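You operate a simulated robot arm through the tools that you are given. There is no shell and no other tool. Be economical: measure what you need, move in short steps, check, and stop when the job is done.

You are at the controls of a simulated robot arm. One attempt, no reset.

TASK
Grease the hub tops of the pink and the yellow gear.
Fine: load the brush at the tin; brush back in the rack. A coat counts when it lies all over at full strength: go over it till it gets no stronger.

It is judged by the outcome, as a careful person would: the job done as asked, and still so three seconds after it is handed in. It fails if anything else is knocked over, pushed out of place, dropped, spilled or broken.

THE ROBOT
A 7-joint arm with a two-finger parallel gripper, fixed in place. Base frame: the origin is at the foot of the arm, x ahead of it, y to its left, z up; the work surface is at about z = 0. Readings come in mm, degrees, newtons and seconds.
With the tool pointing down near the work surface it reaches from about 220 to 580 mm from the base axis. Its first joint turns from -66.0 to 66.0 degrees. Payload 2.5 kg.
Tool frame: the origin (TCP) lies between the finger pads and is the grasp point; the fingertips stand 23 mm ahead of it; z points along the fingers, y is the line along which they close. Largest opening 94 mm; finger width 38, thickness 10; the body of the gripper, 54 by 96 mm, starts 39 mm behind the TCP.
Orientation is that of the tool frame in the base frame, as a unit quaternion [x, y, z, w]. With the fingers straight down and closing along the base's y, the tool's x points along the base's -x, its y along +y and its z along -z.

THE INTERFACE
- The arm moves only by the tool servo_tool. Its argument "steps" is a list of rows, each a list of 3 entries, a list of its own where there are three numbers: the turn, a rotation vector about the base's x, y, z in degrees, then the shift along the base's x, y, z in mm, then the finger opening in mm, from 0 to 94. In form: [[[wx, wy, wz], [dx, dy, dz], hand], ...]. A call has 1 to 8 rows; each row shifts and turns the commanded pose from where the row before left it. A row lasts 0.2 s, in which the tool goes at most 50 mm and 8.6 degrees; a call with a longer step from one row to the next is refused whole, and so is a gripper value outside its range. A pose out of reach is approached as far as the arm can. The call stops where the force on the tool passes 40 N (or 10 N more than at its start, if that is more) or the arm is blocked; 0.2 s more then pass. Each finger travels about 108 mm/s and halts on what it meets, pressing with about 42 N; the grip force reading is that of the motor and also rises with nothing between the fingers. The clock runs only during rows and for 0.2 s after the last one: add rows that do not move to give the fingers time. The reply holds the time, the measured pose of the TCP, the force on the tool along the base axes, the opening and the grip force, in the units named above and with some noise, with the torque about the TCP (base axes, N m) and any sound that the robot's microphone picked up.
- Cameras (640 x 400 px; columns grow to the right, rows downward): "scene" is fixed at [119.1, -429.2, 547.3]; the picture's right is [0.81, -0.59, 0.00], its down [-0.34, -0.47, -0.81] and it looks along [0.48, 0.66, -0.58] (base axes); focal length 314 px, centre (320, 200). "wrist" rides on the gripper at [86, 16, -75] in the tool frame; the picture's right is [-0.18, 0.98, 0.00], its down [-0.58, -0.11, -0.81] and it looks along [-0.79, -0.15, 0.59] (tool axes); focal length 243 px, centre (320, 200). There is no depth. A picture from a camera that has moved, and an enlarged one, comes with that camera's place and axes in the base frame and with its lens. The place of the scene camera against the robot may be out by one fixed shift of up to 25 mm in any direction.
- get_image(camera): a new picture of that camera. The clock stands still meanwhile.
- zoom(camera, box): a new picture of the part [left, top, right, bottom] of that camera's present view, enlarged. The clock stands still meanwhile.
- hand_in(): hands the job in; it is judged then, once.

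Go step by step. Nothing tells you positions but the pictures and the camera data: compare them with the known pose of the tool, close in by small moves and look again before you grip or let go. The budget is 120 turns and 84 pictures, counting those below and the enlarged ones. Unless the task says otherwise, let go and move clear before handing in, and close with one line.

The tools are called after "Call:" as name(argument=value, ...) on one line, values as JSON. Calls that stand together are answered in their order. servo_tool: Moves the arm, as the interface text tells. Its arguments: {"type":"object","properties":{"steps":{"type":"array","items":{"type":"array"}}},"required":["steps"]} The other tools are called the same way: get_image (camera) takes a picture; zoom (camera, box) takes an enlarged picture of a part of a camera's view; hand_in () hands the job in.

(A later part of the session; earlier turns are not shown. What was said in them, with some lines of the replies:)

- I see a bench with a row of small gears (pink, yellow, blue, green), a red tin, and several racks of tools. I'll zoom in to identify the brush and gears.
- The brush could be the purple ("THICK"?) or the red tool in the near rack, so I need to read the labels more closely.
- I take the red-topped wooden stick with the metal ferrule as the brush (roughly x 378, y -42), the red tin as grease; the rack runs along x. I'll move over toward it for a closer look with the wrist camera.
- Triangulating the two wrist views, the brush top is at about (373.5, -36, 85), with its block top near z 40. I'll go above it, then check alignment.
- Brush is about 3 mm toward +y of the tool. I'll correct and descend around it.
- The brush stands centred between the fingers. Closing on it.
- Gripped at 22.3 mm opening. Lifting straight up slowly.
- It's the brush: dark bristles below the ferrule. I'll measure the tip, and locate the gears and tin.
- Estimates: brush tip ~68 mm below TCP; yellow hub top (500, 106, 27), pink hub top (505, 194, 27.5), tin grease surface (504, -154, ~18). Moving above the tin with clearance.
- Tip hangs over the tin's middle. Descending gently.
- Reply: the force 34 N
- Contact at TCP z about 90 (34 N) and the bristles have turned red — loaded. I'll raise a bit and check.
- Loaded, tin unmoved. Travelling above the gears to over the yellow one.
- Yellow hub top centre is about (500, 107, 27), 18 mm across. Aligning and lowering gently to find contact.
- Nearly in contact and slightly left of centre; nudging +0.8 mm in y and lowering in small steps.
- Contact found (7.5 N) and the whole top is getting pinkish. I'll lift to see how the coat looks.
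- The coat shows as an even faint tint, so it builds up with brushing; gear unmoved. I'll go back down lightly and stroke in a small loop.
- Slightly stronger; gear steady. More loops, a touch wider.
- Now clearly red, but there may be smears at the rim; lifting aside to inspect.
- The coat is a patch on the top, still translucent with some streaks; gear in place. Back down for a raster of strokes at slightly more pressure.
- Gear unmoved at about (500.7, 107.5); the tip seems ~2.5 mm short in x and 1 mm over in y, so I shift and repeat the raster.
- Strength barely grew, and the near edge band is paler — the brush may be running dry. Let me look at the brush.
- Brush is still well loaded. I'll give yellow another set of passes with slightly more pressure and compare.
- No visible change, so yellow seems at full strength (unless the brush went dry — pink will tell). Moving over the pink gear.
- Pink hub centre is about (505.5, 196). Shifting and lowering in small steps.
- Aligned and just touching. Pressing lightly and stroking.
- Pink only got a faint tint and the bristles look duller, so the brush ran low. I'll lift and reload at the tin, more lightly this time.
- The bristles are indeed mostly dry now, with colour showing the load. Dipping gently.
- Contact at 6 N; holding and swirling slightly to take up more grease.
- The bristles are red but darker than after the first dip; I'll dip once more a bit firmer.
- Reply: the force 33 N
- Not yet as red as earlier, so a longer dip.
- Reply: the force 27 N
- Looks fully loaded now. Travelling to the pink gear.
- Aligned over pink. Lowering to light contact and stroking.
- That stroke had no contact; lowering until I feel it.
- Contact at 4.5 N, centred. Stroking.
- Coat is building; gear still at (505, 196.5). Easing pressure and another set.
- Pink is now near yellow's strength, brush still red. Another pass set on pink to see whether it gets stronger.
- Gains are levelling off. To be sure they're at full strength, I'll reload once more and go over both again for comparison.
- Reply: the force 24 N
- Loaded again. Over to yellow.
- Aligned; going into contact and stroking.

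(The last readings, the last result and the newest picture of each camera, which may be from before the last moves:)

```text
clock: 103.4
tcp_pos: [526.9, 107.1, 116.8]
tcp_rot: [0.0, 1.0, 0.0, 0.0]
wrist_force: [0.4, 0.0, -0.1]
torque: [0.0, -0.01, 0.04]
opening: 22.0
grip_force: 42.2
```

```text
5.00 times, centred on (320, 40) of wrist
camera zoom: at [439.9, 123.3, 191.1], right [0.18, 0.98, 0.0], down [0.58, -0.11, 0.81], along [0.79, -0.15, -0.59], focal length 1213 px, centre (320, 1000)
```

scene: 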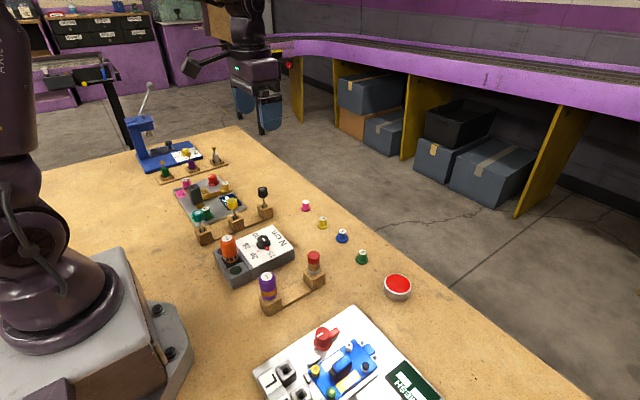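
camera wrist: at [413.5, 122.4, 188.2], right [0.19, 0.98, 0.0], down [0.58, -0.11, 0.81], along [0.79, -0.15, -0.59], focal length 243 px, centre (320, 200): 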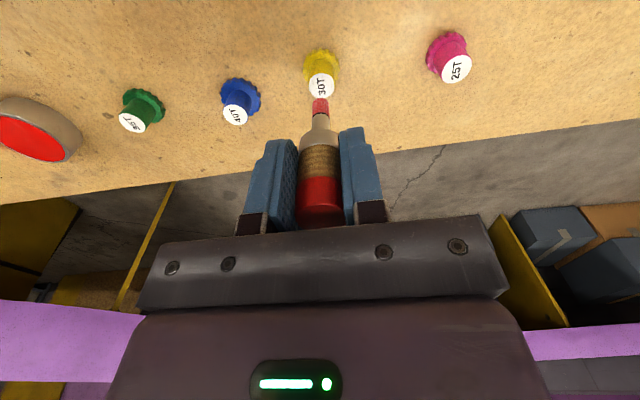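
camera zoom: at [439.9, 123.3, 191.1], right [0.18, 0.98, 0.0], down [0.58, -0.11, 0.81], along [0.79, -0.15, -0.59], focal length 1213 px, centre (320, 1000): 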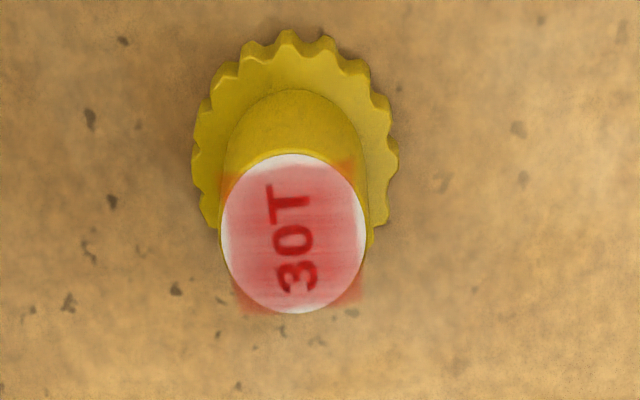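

The far half is strong but the near (low-x) side is paler, so I'll work strokes further toward low x, with lighter pressure.

Call:
servo_tool(steps=[[[0, 0, 0], [-29, 0.5, -5], 10], [[0, 0, 0], [0, 0, -17], 10], [[0, 0, 0], [0, 0, -7.5], 10], [[0, 0, 0], [0, 5, 0], 10], [[0, 0, 0], [0, -10, 0], 10], [[0, 0, 0], [-1.5, 0, 0], 10], [[0, 0, 0], [0, 10, 0], 10], [[0, 0, 0], [-1.5, 0, 0], 10]])

Call:
servo_tool(steps=[[[0, 0, 0], [0, -10, 0], 10], [[0, 0, 0], [-1.5, 1, 0], 10], [[0, 0, 0], [0, 8, 0], 10], [[0, 0, 0], [0, -8, 0], 10], [[0, 0, 0], [1.5, 0, 0], 10], [[0, 0, 0], [0, 9, 0], 10], [[0, 0, 0], [0, -9, 0], 10], [[0, 0, 0], [2, 0, 0], 10]])

Call:
servo_tool(steps=[[[0, 0, 0], [0, 10, 0], 10], [[0, 0, 0], [8, 0, 0], 10], [[0, 0, 0], [-9, 0, 0], 10], [[0, 0, 0], [0, -10, 0], 10], [[0, 0, 0], [9, 0, 0], 10], [[0, 0, 0], [-9, 0, 0], 10], [[0, 0, 0], [2, 5, 0], 10], [[0, 0, 0], [0, 0, 0], 10]])

Call:
servo_tool(steps=[[[0, 0, 0], [0, 0, 8], 10], [[0, 0, 0], [0, 0, 17], 10], [[0, 0, 0], [29, 0, 5], 10], [[0, 0, 0], [0, 0, 0], 10]])

Call:
zoom(camera="wrist", box=[280, 0, 360, 80])

```text
clock: 105.2
tcp_pos: [497.0, 112.5, 88.2]
tcp_rot: [0.0, 1.0, 0.0, 0.0]
wrist_force: [0.9, -3.3, 11.0]
torque: [-0.21, -0.16, 0.01]
opening: 22.3
grip_force: 41.8
```

```text
clock: 107.0
tcp_pos: [498.0, 104.0, 88.7]
tcp_rot: [0.0, 1.0, 0.0, 0.0]
wrist_force: [-1.9, 2.6, 9.1]
torque: [0.11, 0.07, 0.02]
opening: 22.2
grip_force: 42.2
```

```text
clock: 108.8
tcp_pos: [498.5, 108.6, 88.6]
tcp_rot: [0.001, 1.0, 0.0, 0.0]
wrist_force: [-0.2, -2.7, 5.6]
torque: [-0.21, -0.04, -0.06]
opening: 22.3
grip_force: 42.3
```

```text
clock: 109.8
tcp_pos: [528.9, 109.9, 117.8]
tcp_rot: [0.001, 1.0, 0.0, 0.0]
wrist_force: [-0.2, -0.1, -0.5]
torque: [-0.01, -0.01, 0.01]
opening: 22.2
grip_force: 42.3
```

```text
5.00 times, centred on (320, 40) of wrist
camera zoom: at [440.2, 125.2, 191.7], right [0.18, 0.98, 0.0], down [0.58, -0.11, 0.81], along [0.79, -0.15, -0.59], focal length 1213 px, centre (320, 1000)
```

zoom: 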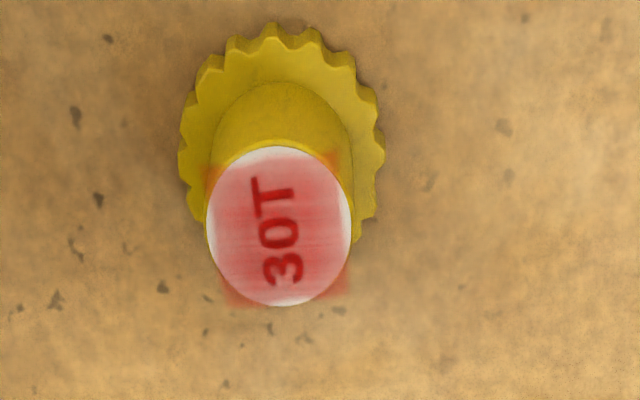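

The pattern is unchanged even after brushing the near side: the smear's soft edge is fixed and yellow is at full strength. One more set on pink with this loaded brush.

Call:
servo_tool(steps=[[[0, 0, 0], [-7.5, 29, 2], 10], [[0, 0, 0], [-7.5, 29, 0], 10], [[0, 0, 0], [-7, 29, 0], 10], [[0, 0, 0], [0, 0, -20], 10], [[0, 0, 0], [0, 0, -9], 10], [[0, 0, 0], [0, 0, 0], 10]])

Call:
servo_tool(steps=[[[0, 0, 0], [0, 0, -1.5], 10], [[0, 0, 0], [0, 0, -1], 10], [[0, 0, 0], [0, 0, 0], 10]])

Call:
zoom(camera="wrist", box=[270, 40, 370, 120])

```text
clock: 111.2
tcp_pos: [507.2, 195.7, 91.4]
tcp_rot: [0.0, 1.0, 0.0, -0.001]
wrist_force: [-0.2, -0.7, -1.1]
torque: [0.0, 0.0, -0.01]
opening: 22.3
grip_force: 41.8
```

```text
clock: 112.0
tcp_pos: [506.8, 195.1, 87.6]
tcp_rot: [-0.001, 1.0, 0.001, 0.0]
wrist_force: [0.3, -0.5, 0.5]
torque: [-0.04, 0.01, 0.0]
opening: 22.1
grip_force: 41.6
```

```text
5.00 times, centred on (320, 80) of wrist
camera zoom: at [418.3, 211.9, 162.2], right [0.18, 0.98, 0.0], down [0.58, -0.11, 0.81], along [0.79, -0.15, -0.59], focal length 1213 px, centre (320, 800)
```

zoom: 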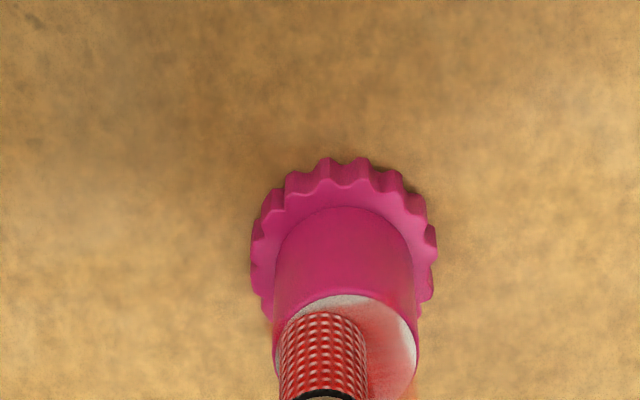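

Pink seems to have shifted by a mm or so; I'll recentre (+2.5 mm y), and stroke only lightly.

Call:
servo_tool(steps=[[[0, 0, 0], [0.5, 2.7, -0.5], 10], [[0, 0, 0], [0, 0, 0], 10]])

Call:
servo_tool(steps=[[[0, 0, 0], [0, 0, -0.6], 10], [[0, 0, 0], [0, 0, 0], 10]])

```text
clock: 112.6
tcp_pos: [507.1, 198.1, 88.4]
tcp_rot: [0.0, 1.0, 0.0, 0.001]
wrist_force: [-0.2, -1.6, 3.1]
torque: [-0.09, -0.01, 0.0]
opening: 21.9
grip_force: 42.2
```

```text
clock: 113.2
tcp_pos: [507.0, 199.3, 87.3]
tcp_rot: [0.0, 1.0, 0.001, 0.001]
wrist_force: [-0.5, 0.2, 7.4]
torque: [-0.01, -0.01, -0.01]
opening: 22.2
grip_force: 41.8
```

Call:
servo_tool(steps=[[[0, 0, 0], [-4, -4, 0.2], 10], [[0, 0, 0], [8, 0, 0], 10], [[0, 0, 0], [0, 3, 0], 10], [[0, 0, 0], [-8, 0, 0], 10], [[0, 0, 0], [0, 3, 0], 10], [[0, 0, 0], [8, 0, 0], 10], [[0, 0, 0], [0, 2, 0], 10], [[0, 0, 0], [-8, 0, 0], 10]])

Call:
servo_tool(steps=[[[0, 0, 0], [0, -8, 0], 10], [[0, 0, 0], [3, 0, 0], 10], [[0, 0, 0], [0, 8, 0], 10], [[0, 0, 0], [3, 0, 0], 10], [[0, 0, 0], [0, -8, 0], 10], [[0, 0, 0], [2, 0, 0], 10], [[0, 0, 0], [0, 8, 0], 10], [[0, 0, 0], [-4, -4, 0], 10]])

Call:
servo_tool(steps=[[[0, 0, 0], [0, 0, 8], 10], [[0, 0, 0], [0, 0, 17], 10], [[0, 0, 0], [25, 0, 5], 10], [[0, 0, 0], [0, 0, 0], 10]])

Call:
zoom(camera="wrist", box=[280, 0, 360, 80])

Call:
zoom(camera="scene", box=[290, 190, 350, 238])

```text
clock: 115.0
tcp_pos: [503.7, 202.0, 88.6]
tcp_rot: [0.002, 1.0, 0.001, 0.003]
wrist_force: [3.7, -0.5, 9.9]
torque: [-0.07, -0.23, 0.0]
opening: 22.1
grip_force: 42.0
```

```text
clock: 116.8
tcp_pos: [507.2, 200.2, 87.1]
tcp_rot: [0.0, 1.0, 0.002, 0.002]
wrist_force: [3.5, 1.5, 6.9]
torque: [0.03, -0.23, 0.01]
opening: 22.2
grip_force: 41.7
```

```text
clock: 117.8
tcp_pos: [532.1, 198.4, 116.4]
tcp_rot: [0.0, 1.0, 0.0, 0.0]
wrist_force: [-0.2, 0.1, -1.0]
torque: [0.0, -0.03, 0.01]
opening: 22.1
grip_force: 42.3
```

```text
5.00 times, centred on (320, 40) of wrist
camera zoom: at [443.7, 215.2, 190.7], right [0.18, 0.98, 0.0], down [0.58, -0.11, 0.81], along [0.79, -0.15, -0.59], focal length 1213 px, centre (320, 1000)
```

zoom: 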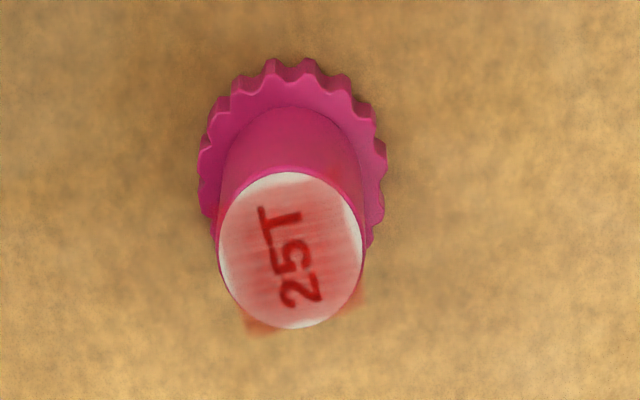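

```text
8.33 times, centred on (320, 214) of scene
camera zoom: at [119.1, -429.2, 547.3], right [0.81, -0.59, 0.0], down [-0.34, -0.47, -0.81], along [0.48, 0.66, -0.58], focal length 2618 px, centre (320, 83)
```

zoom: 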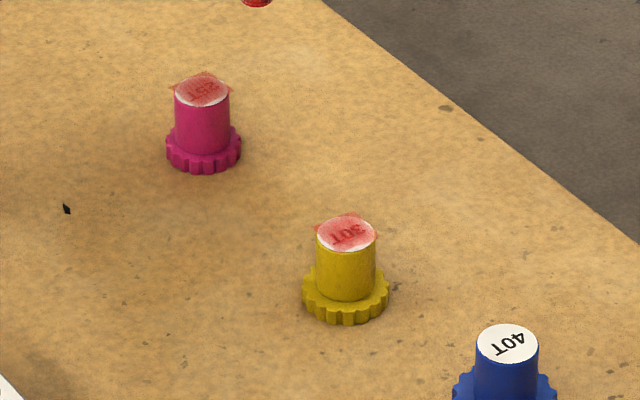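

Pink looks slightly paler than yellow still; one more light set on it before putting the brush away.

Call:
servo_tool(steps=[[[0, 0, 0], [-25, 0, -5], 10], [[0, 0, 0], [0, 0, -17], 10], [[0, 0, 0], [0, 0, -8], 10], [[0, 0, 0], [4, 4, 0], 10], [[0, 0, 0], [-8, 0, 0], 10], [[0, 0, 0], [0, -2, 0], 10], [[0, 0, 0], [8, 0, 0], 10], [[0, 0, 0], [0, -2, 0], 10]])

Call:
servo_tool(steps=[[[0, 0, 0], [-8, 0, 0], 10], [[0, 0, 0], [0, -2, 0], 10], [[0, 0, 0], [8, 0, 0], 10], [[0, 0, 0], [0, -2, 0], 10], [[0, 0, 0], [-8, 0, 0], 10], [[0, 0, 0], [0, 8, 0], 10], [[0, 0, 0], [3, 0, 0], 10], [[0, 0, 0], [0, -8, 0], 10]])

Call:
servo_tool(steps=[[[0, 0, 0], [3, 0, 0], 10], [[0, 0, 0], [0, 8, 0], 10], [[0, 0, 0], [2, 0, 0], 10], [[0, 0, 0], [0, -8, 0], 10], [[0, 0, 0], [-8, 8, 0], 10], [[0, 0, 0], [8, 0, 0], 10], [[0, 0, 0], [-8, -8, 0], 10], [[0, 0, 0], [4, 4, 0], 10]])

Call:
servo_tool(steps=[[[0, 0, 0], [0, 0, 8], 10], [[0, 0, 0], [0, 0, 17], 10], [[0, 0, 0], [25, 0, 5], 10], [[0, 0, 0], [0, 0, 0], 10]])

Call:
zoom(camera="wrist", box=[280, 0, 360, 80])

```text
clock: 119.6
tcp_pos: [511.0, 199.7, 88.0]
tcp_rot: [0.0, 1.0, 0.0, 0.001]
wrist_force: [-0.7, 3.1, 6.9]
torque: [0.19, 0.03, 0.0]
opening: 22.2
grip_force: 41.7
```

```text
clock: 121.4
tcp_pos: [507.0, 195.5, 88.0]
tcp_rot: [0.0, 1.0, 0.002, 0.0]
wrist_force: [-1.0, 4.0, 9.4]
torque: [0.25, -0.05, 0.04]
opening: 22.0
grip_force: 42.4
```

```text
clock: 123.2
tcp_pos: [506.6, 197.6, 87.3]
tcp_rot: [0.001, 1.0, -0.002, -0.001]
wrist_force: [-3.3, -2.0, 10.4]
torque: [-0.13, 0.16, -0.01]
opening: 22.1
grip_force: 42.3
```

```text
clock: 124.2
tcp_pos: [531.8, 199.1, 118.8]
tcp_rot: [0.0, 1.0, 0.0, 0.0]
wrist_force: [-0.4, 0.1, -0.5]
torque: [-0.01, -0.01, -0.01]
opening: 22.3
grip_force: 41.1
```

```text
5.00 times, centred on (320, 40) of wrist
camera zoom: at [443.5, 214.8, 191.6], right [0.18, 0.98, 0.0], down [0.58, -0.11, 0.81], along [0.79, -0.15, -0.59], focal length 1213 px, centre (320, 1000)
```

zoom: 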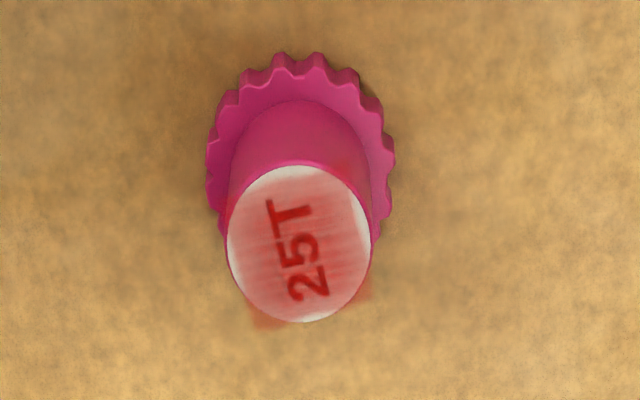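

No change: pink is at full strength too (tint difference is lighting). Now the brush goes back: travelling at safe height to the rack.

Call:
servo_tool(steps=[[[0, 0, 0], [-5, -30, 20], 10], [[0, 0, 0], [-10, -40, 15], 10], [[0, 0, 0], [-10, -40, 5], 10], [[0, 0, 0], [-10, -40, 0], 10], [[0, 0, 0], [-10, -40, 0], 10], [[0, 0, 0], [-30, -35, 0], 10], [[0, 0, 0], [-40, -9, 0], 10], [[0, 0, 0], [-40, 0, 0], 10]])

Call:
servo_tool(steps=[[[0, 0, 0], [-4, 0, -15], 10], [[0, 0, 0], [0, 0, -15], 10], [[0, 0, 0], [0, 0, 0], 10]])

Call:
zoom(camera="wrist", box=[270, 30, 370, 180])

Call:
zoom(camera="scene", box=[270, 210, 350, 300])

```text
clock: 126.0
tcp_pos: [375.9, -36.3, 157.5]
tcp_rot: [0.0, 1.0, 0.0, 0.0]
wrist_force: [-0.6, 0.0, -0.2]
torque: [-0.02, 0.01, 0.01]
opening: 22.1
grip_force: 42.2
```

```text
clock: 126.8
tcp_pos: [372.2, -35.4, 127.1]
tcp_rot: [0.0, 1.0, 0.0, 0.0]
wrist_force: [0.4, -0.2, -0.4]
torque: [-0.01, 0.0, -0.01]
opening: 21.9
grip_force: 42.1
```

```text
2.67 times, centred on (320, 105) of wrist
camera zoom: at [284.3, -19.5, 201.3], right [0.18, 0.98, 0.0], down [0.58, -0.11, 0.81], along [0.79, -0.15, -0.59], focal length 647 px, centre (320, 453)
```

zoom: 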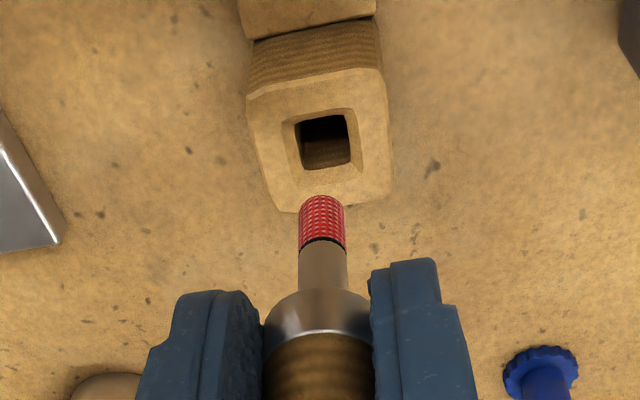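

```text
4.44 times, centred on (310, 255) of scene
camera zoom: at [119.1, -429.2, 547.3], right [0.81, -0.59, 0.0], down [-0.34, -0.47, -0.81], along [0.48, 0.66, -0.58], focal length 1396 px, centre (364, -44)
```

zoom: 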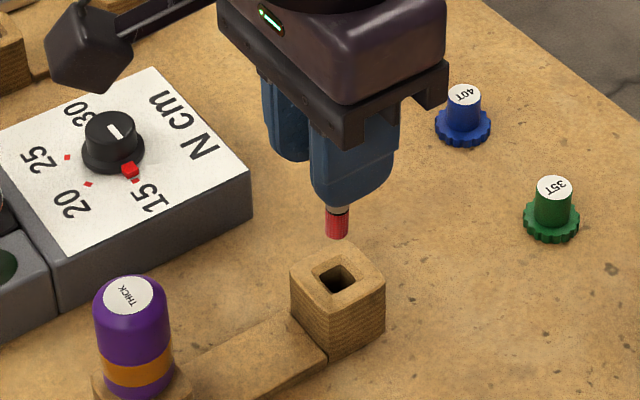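

The hole is at roughly (370, -35). Lowering the tip to just above the block to compare them closely.

Call:
servo_tool(steps=[[[0, 0, 0], [0, 0, -12], 10], [[0, 0, 0], [0, 0, -6], 10], [[0, 0, 0], [0, 0, 0], 10]])

Call:
zoom(camera="wrist", box=[280, 50, 360, 130])

Call:
zoom(camera="scene", box=[285, 235, 345, 290])

```text
clock: 127.6
tcp_pos: [371.7, -35.4, 110.3]
tcp_rot: [0.0, 1.0, 0.0, 0.0]
wrist_force: [-0.2, -0.2, -0.3]
torque: [-0.03, -0.03, 0.0]
opening: 22.2
grip_force: 41.8
```

```text
5.00 times, centred on (320, 90) of wrist
camera zoom: at [284.5, -19.5, 183.4], right [0.18, 0.98, 0.0], down [0.58, -0.11, 0.81], along [0.79, -0.15, -0.59], focal length 1213 px, centre (320, 750)
```

zoom: 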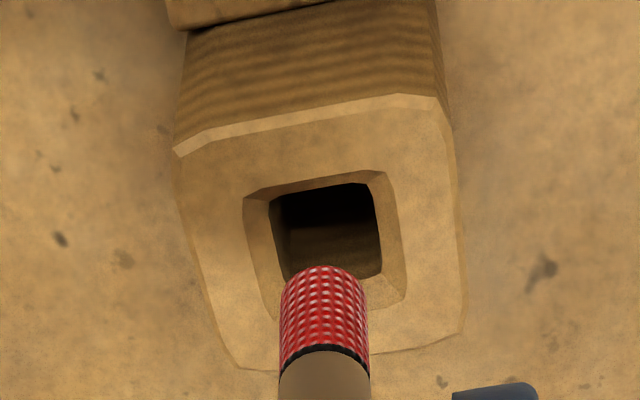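

```text
7.27 times, centred on (315, 262) of scene
camera zoom: at [119.1, -429.2, 547.3], right [0.81, -0.59, 0.0], down [-0.34, -0.47, -0.81], along [0.48, 0.66, -0.58], focal length 2285 px, centre (356, -254)
```

zoom: 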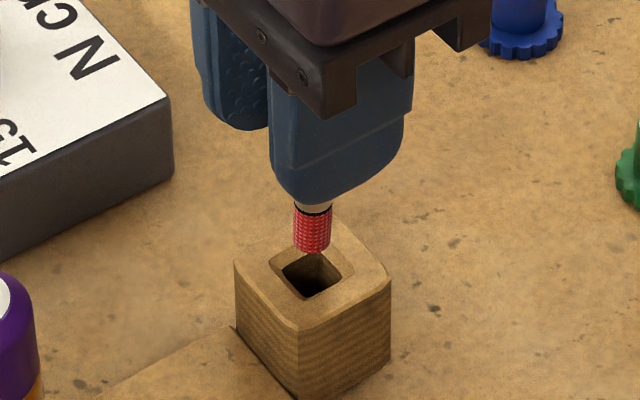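

The tip lines up with the hole within about half a millimetre in both views. Descending slowly with force checks.

Call:
servo_tool(steps=[[[0, 0, 0], [0.3, 0.4, -5], 10], [[0, 0, 0], [0, 0, -4], 10], [[0, 0, 0], [0, 0, -3], 10], [[0, 0, 0], [0, 0, 0], 10]])

Call:
servo_tool(steps=[[[0, 0, 0], [0, 0, -3], 10], [[0, 0, 0], [0, 0, -3], 10], [[0, 0, 0], [0, 0, 0], 10]])

Call:
zoom(camera="wrist", box=[280, 50, 360, 130])

```text
clock: 128.6
tcp_pos: [372.9, -35.0, 97.0]
tcp_rot: [0.0, 1.0, 0.0, 0.0]
wrist_force: [0.2, 0.3, -1.1]
torque: [0.01, 0.01, 0.02]
opening: 21.8
grip_force: 41.4
```

```text
clock: 129.4
tcp_pos: [372.5, -35.8, 91.7]
tcp_rot: [0.001, 1.0, 0.001, 0.0]
wrist_force: [0.0, 0.3, 1.0]
torque: [-0.01, 0.01, -0.01]
opening: 22.1
grip_force: 42.2
```

```text
5.00 times, centred on (320, 90) of wrist
camera zoom: at [284.8, -18.8, 165.3], right [0.18, 0.98, 0.0], down [0.58, -0.11, 0.81], along [0.79, -0.15, -0.59], focal length 1213 px, centre (320, 750)
```

zoom: 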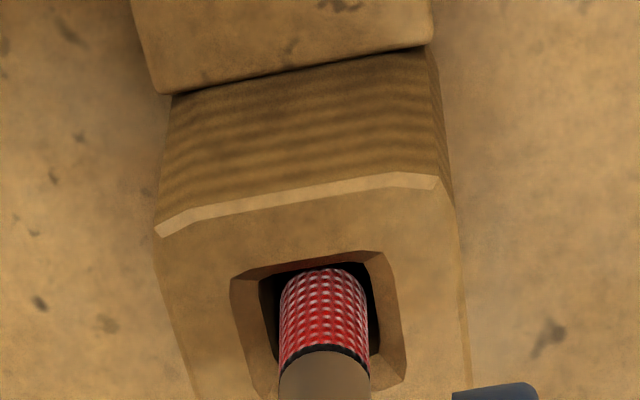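

The brush has entered the hole freely. Continuing down.

Call:
servo_tool(steps=[[[0, 0, 0], [0, -0.3, -6], 10], [[0, 0, 0], [0, 0, -6], 10], [[0, 0, 0], [0, 0, -6], 10], [[0, 0, 0], [0, 0, -3], 10], [[0, 0, 0], [0, 0, 0], 10]])

Call:
servo_tool(steps=[[[0, 0, 0], [0, 0, -2], 10], [[0, 0, 0], [0, 0, -1.5], 10], [[0, 0, 0], [0, 0, 0], 10]])

Call:
get_image(camera="wrist")

```text
clock: 130.6
tcp_pos: [373.4, -36.5, 70.2]
tcp_rot: [0.001, 1.0, -0.001, 0.0]
wrist_force: [-0.6, 0.4, -0.9]
torque: [0.04, -0.02, 0.0]
opening: 22.1
grip_force: 42.1
```

```text
clock: 131.4
tcp_pos: [373.3, -36.0, 67.4]
tcp_rot: [0.0, 1.0, -0.001, -0.001]
wrist_force: [0.1, 0.7, -0.2]
torque: [-0.02, 0.02, -0.03]
opening: 22.0
grip_force: 41.6
```

```text
6 pictures are left
camera wrist: at [285.0, -19.3, 140.7], right [0.18, 0.98, 0.0], down [0.58, -0.11, 0.81], along [0.79, -0.15, -0.59], focal length 243 px, centre (320, 200)
```

wrist: 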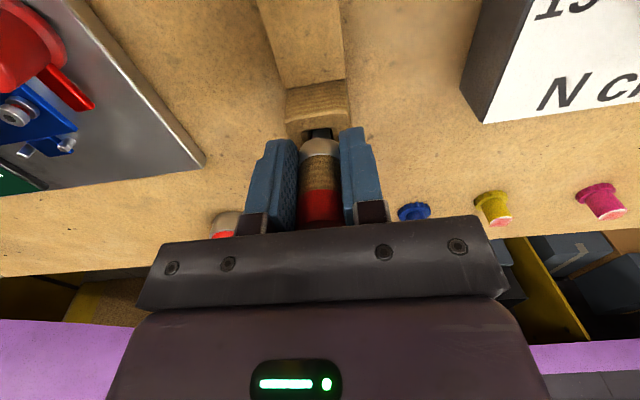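

Call:
servo_tool(steps=[[[0, 0, 0], [0, 0, -1], 10], [[0, 0, 0], [0, 0, -1], 10], [[0, 0, 0], [0, 0, 0], 10]])

Call:
servo_tool(steps=[[[0, 0, 0], [0, 0, -1], 10], [[0, 0, 0], [0, 0, 0], 10]])

```text
clock: 132.2
tcp_pos: [372.8, -34.4, 64.9]
tcp_rot: [0.001, 1.0, 0.0, 0.0]
wrist_force: [-0.8, 0.0, -0.1]
torque: [-0.01, 0.05, 0.01]
opening: 22.1
grip_force: 41.9
```

```text
clock: 132.8
tcp_pos: [372.6, -36.7, 65.1]
tcp_rot: [0.0, 1.0, -0.001, 0.0]
wrist_force: [-2.2, 0.7, -0.1]
torque: [0.0, 0.03, 0.02]
opening: 22.3
grip_force: 41.7
```

Call:
servo_tool(steps=[[[0, 0, 0], [0, 0, -0.8], 10], [[0, 0, 0], [0, 0, 0], 10]])

Call:
zoom(camera="wrist", box=[270, 70, 370, 190])

```text
clock: 133.4
tcp_pos: [372.5, -34.9, 63.5]
tcp_rot: [0.001, 1.0, 0.001, -0.001]
wrist_force: [-2.1, -0.3, -0.1]
torque: [0.0, 0.03, 0.01]
opening: 22.0
grip_force: 41.6
```

```text
3.33 times, centred on (320, 130) of wrist
camera zoom: at [284.9, -19.3, 137.1], right [0.19, 0.98, 0.0], down [0.58, -0.11, 0.81], along [0.79, -0.15, -0.59], focal length 809 px, centre (320, 433)
```

zoom: 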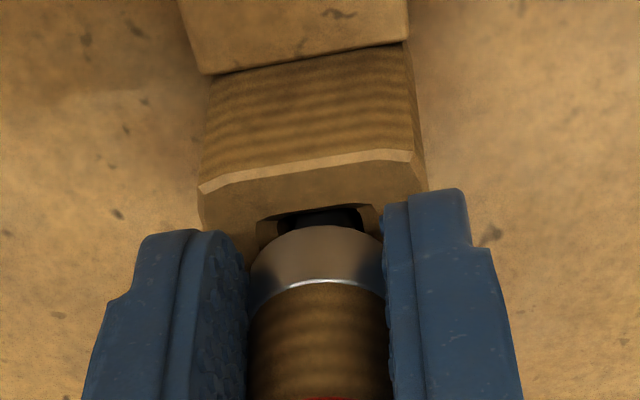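

The ferrule is within a couple of millimetres of seating and is held upright by the hole. Opening gently, then retreating straight up.

Call:
servo_tool(steps=[[[0, 0, 0], [-0.6, 0, -0.4], 10], [[0, 0, 0], [0, 0, 0], 24], [[0, 0, 0], [0, 0, 0], 30], [[0, 0, 0], [0, 0, 0], 50], [[0, 0, 0], [0, 0, 0], 60], [[0, 0, 0], [0, 0, 0], 60]])

Call:
get_image(camera="wrist")

```text
clock: 134.8
tcp_pos: [371.0, -35.7, 62.5]
tcp_rot: [0.001, 1.0, -0.001, 0.0]
wrist_force: [-0.1, 0.9, 0.5]
torque: [0.01, -0.02, -0.01]
opening: 60.1
grip_force: 0.0
```

```text
4 pictures are left
camera wrist: at [284.3, -19.3, 136.6], right [0.18, 0.98, 0.0], down [0.58, -0.11, 0.81], along [0.79, -0.15, -0.59], focal length 243 px, centre (320, 200)
```

wrist: 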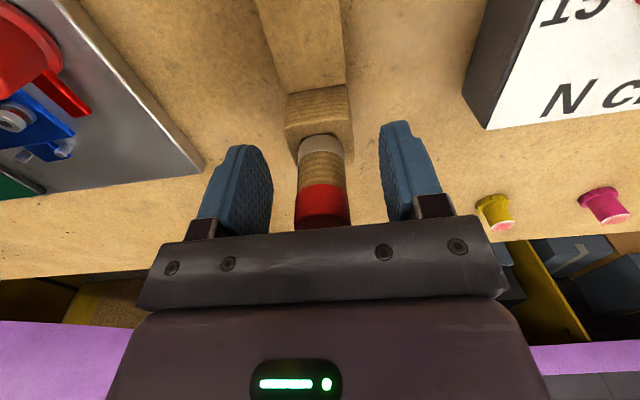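

The brush sits upright in its block as at the start. Retreating straight up and checking the scene.

Call:
servo_tool(steps=[[[0, 0, 0], [0, 0, 20], 60], [[0, 0, 0], [0, 0, 35], 60], [[0, 0, 0], [0, 0, 45], 60], [[0, 0, 0], [0, 0, 45], 60], [[0, 0, 0], [-20, 0, 45], 60], [[0, 0, 0], [0, 0, 0], 60], [[0, 0, 0], [0, 0, 0], 60]])

Call:
zoom(camera="scene", box=[240, 190, 440, 310])

```text
clock: 136.4
tcp_pos: [352.4, -34.1, 255.1]
tcp_rot: [0.001, 1.0, 0.0, 0.0]
wrist_force: [0.4, -0.3, -0.5]
torque: [0.03, -0.02, -0.01]
opening: 60.1
grip_force: 0.0
```

```text
3.20 times, centred on (340, 250) of scene
camera zoom: at [119.1, -429.2, 547.3], right [0.81, -0.59, 0.0], down [-0.34, -0.47, -0.81], along [0.48, 0.66, -0.58], focal length 1005 px, centre (256, 40)
```

zoom: 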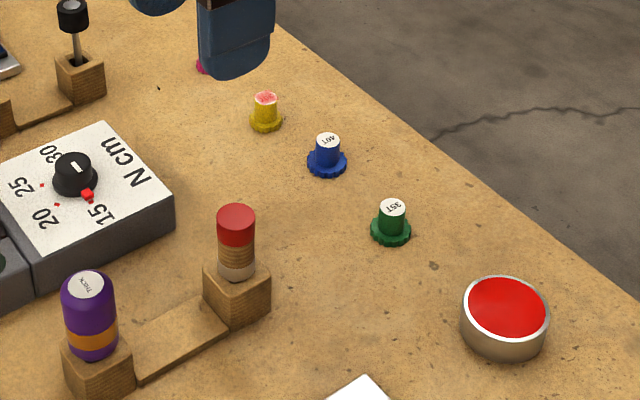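

The brush is upright in its rack, both hub tops are greased and stopped getting stronger, and everything else looks in place. Handing in.

Call:
hand_in()

```text
The job is handed in.
```

The pink and yellow hub tops are greased, and I kept brushing each until its coat got no stronger. The brush is back in its rack, and everything else looked in place except the pink gear, which shifted by about 1 mm.
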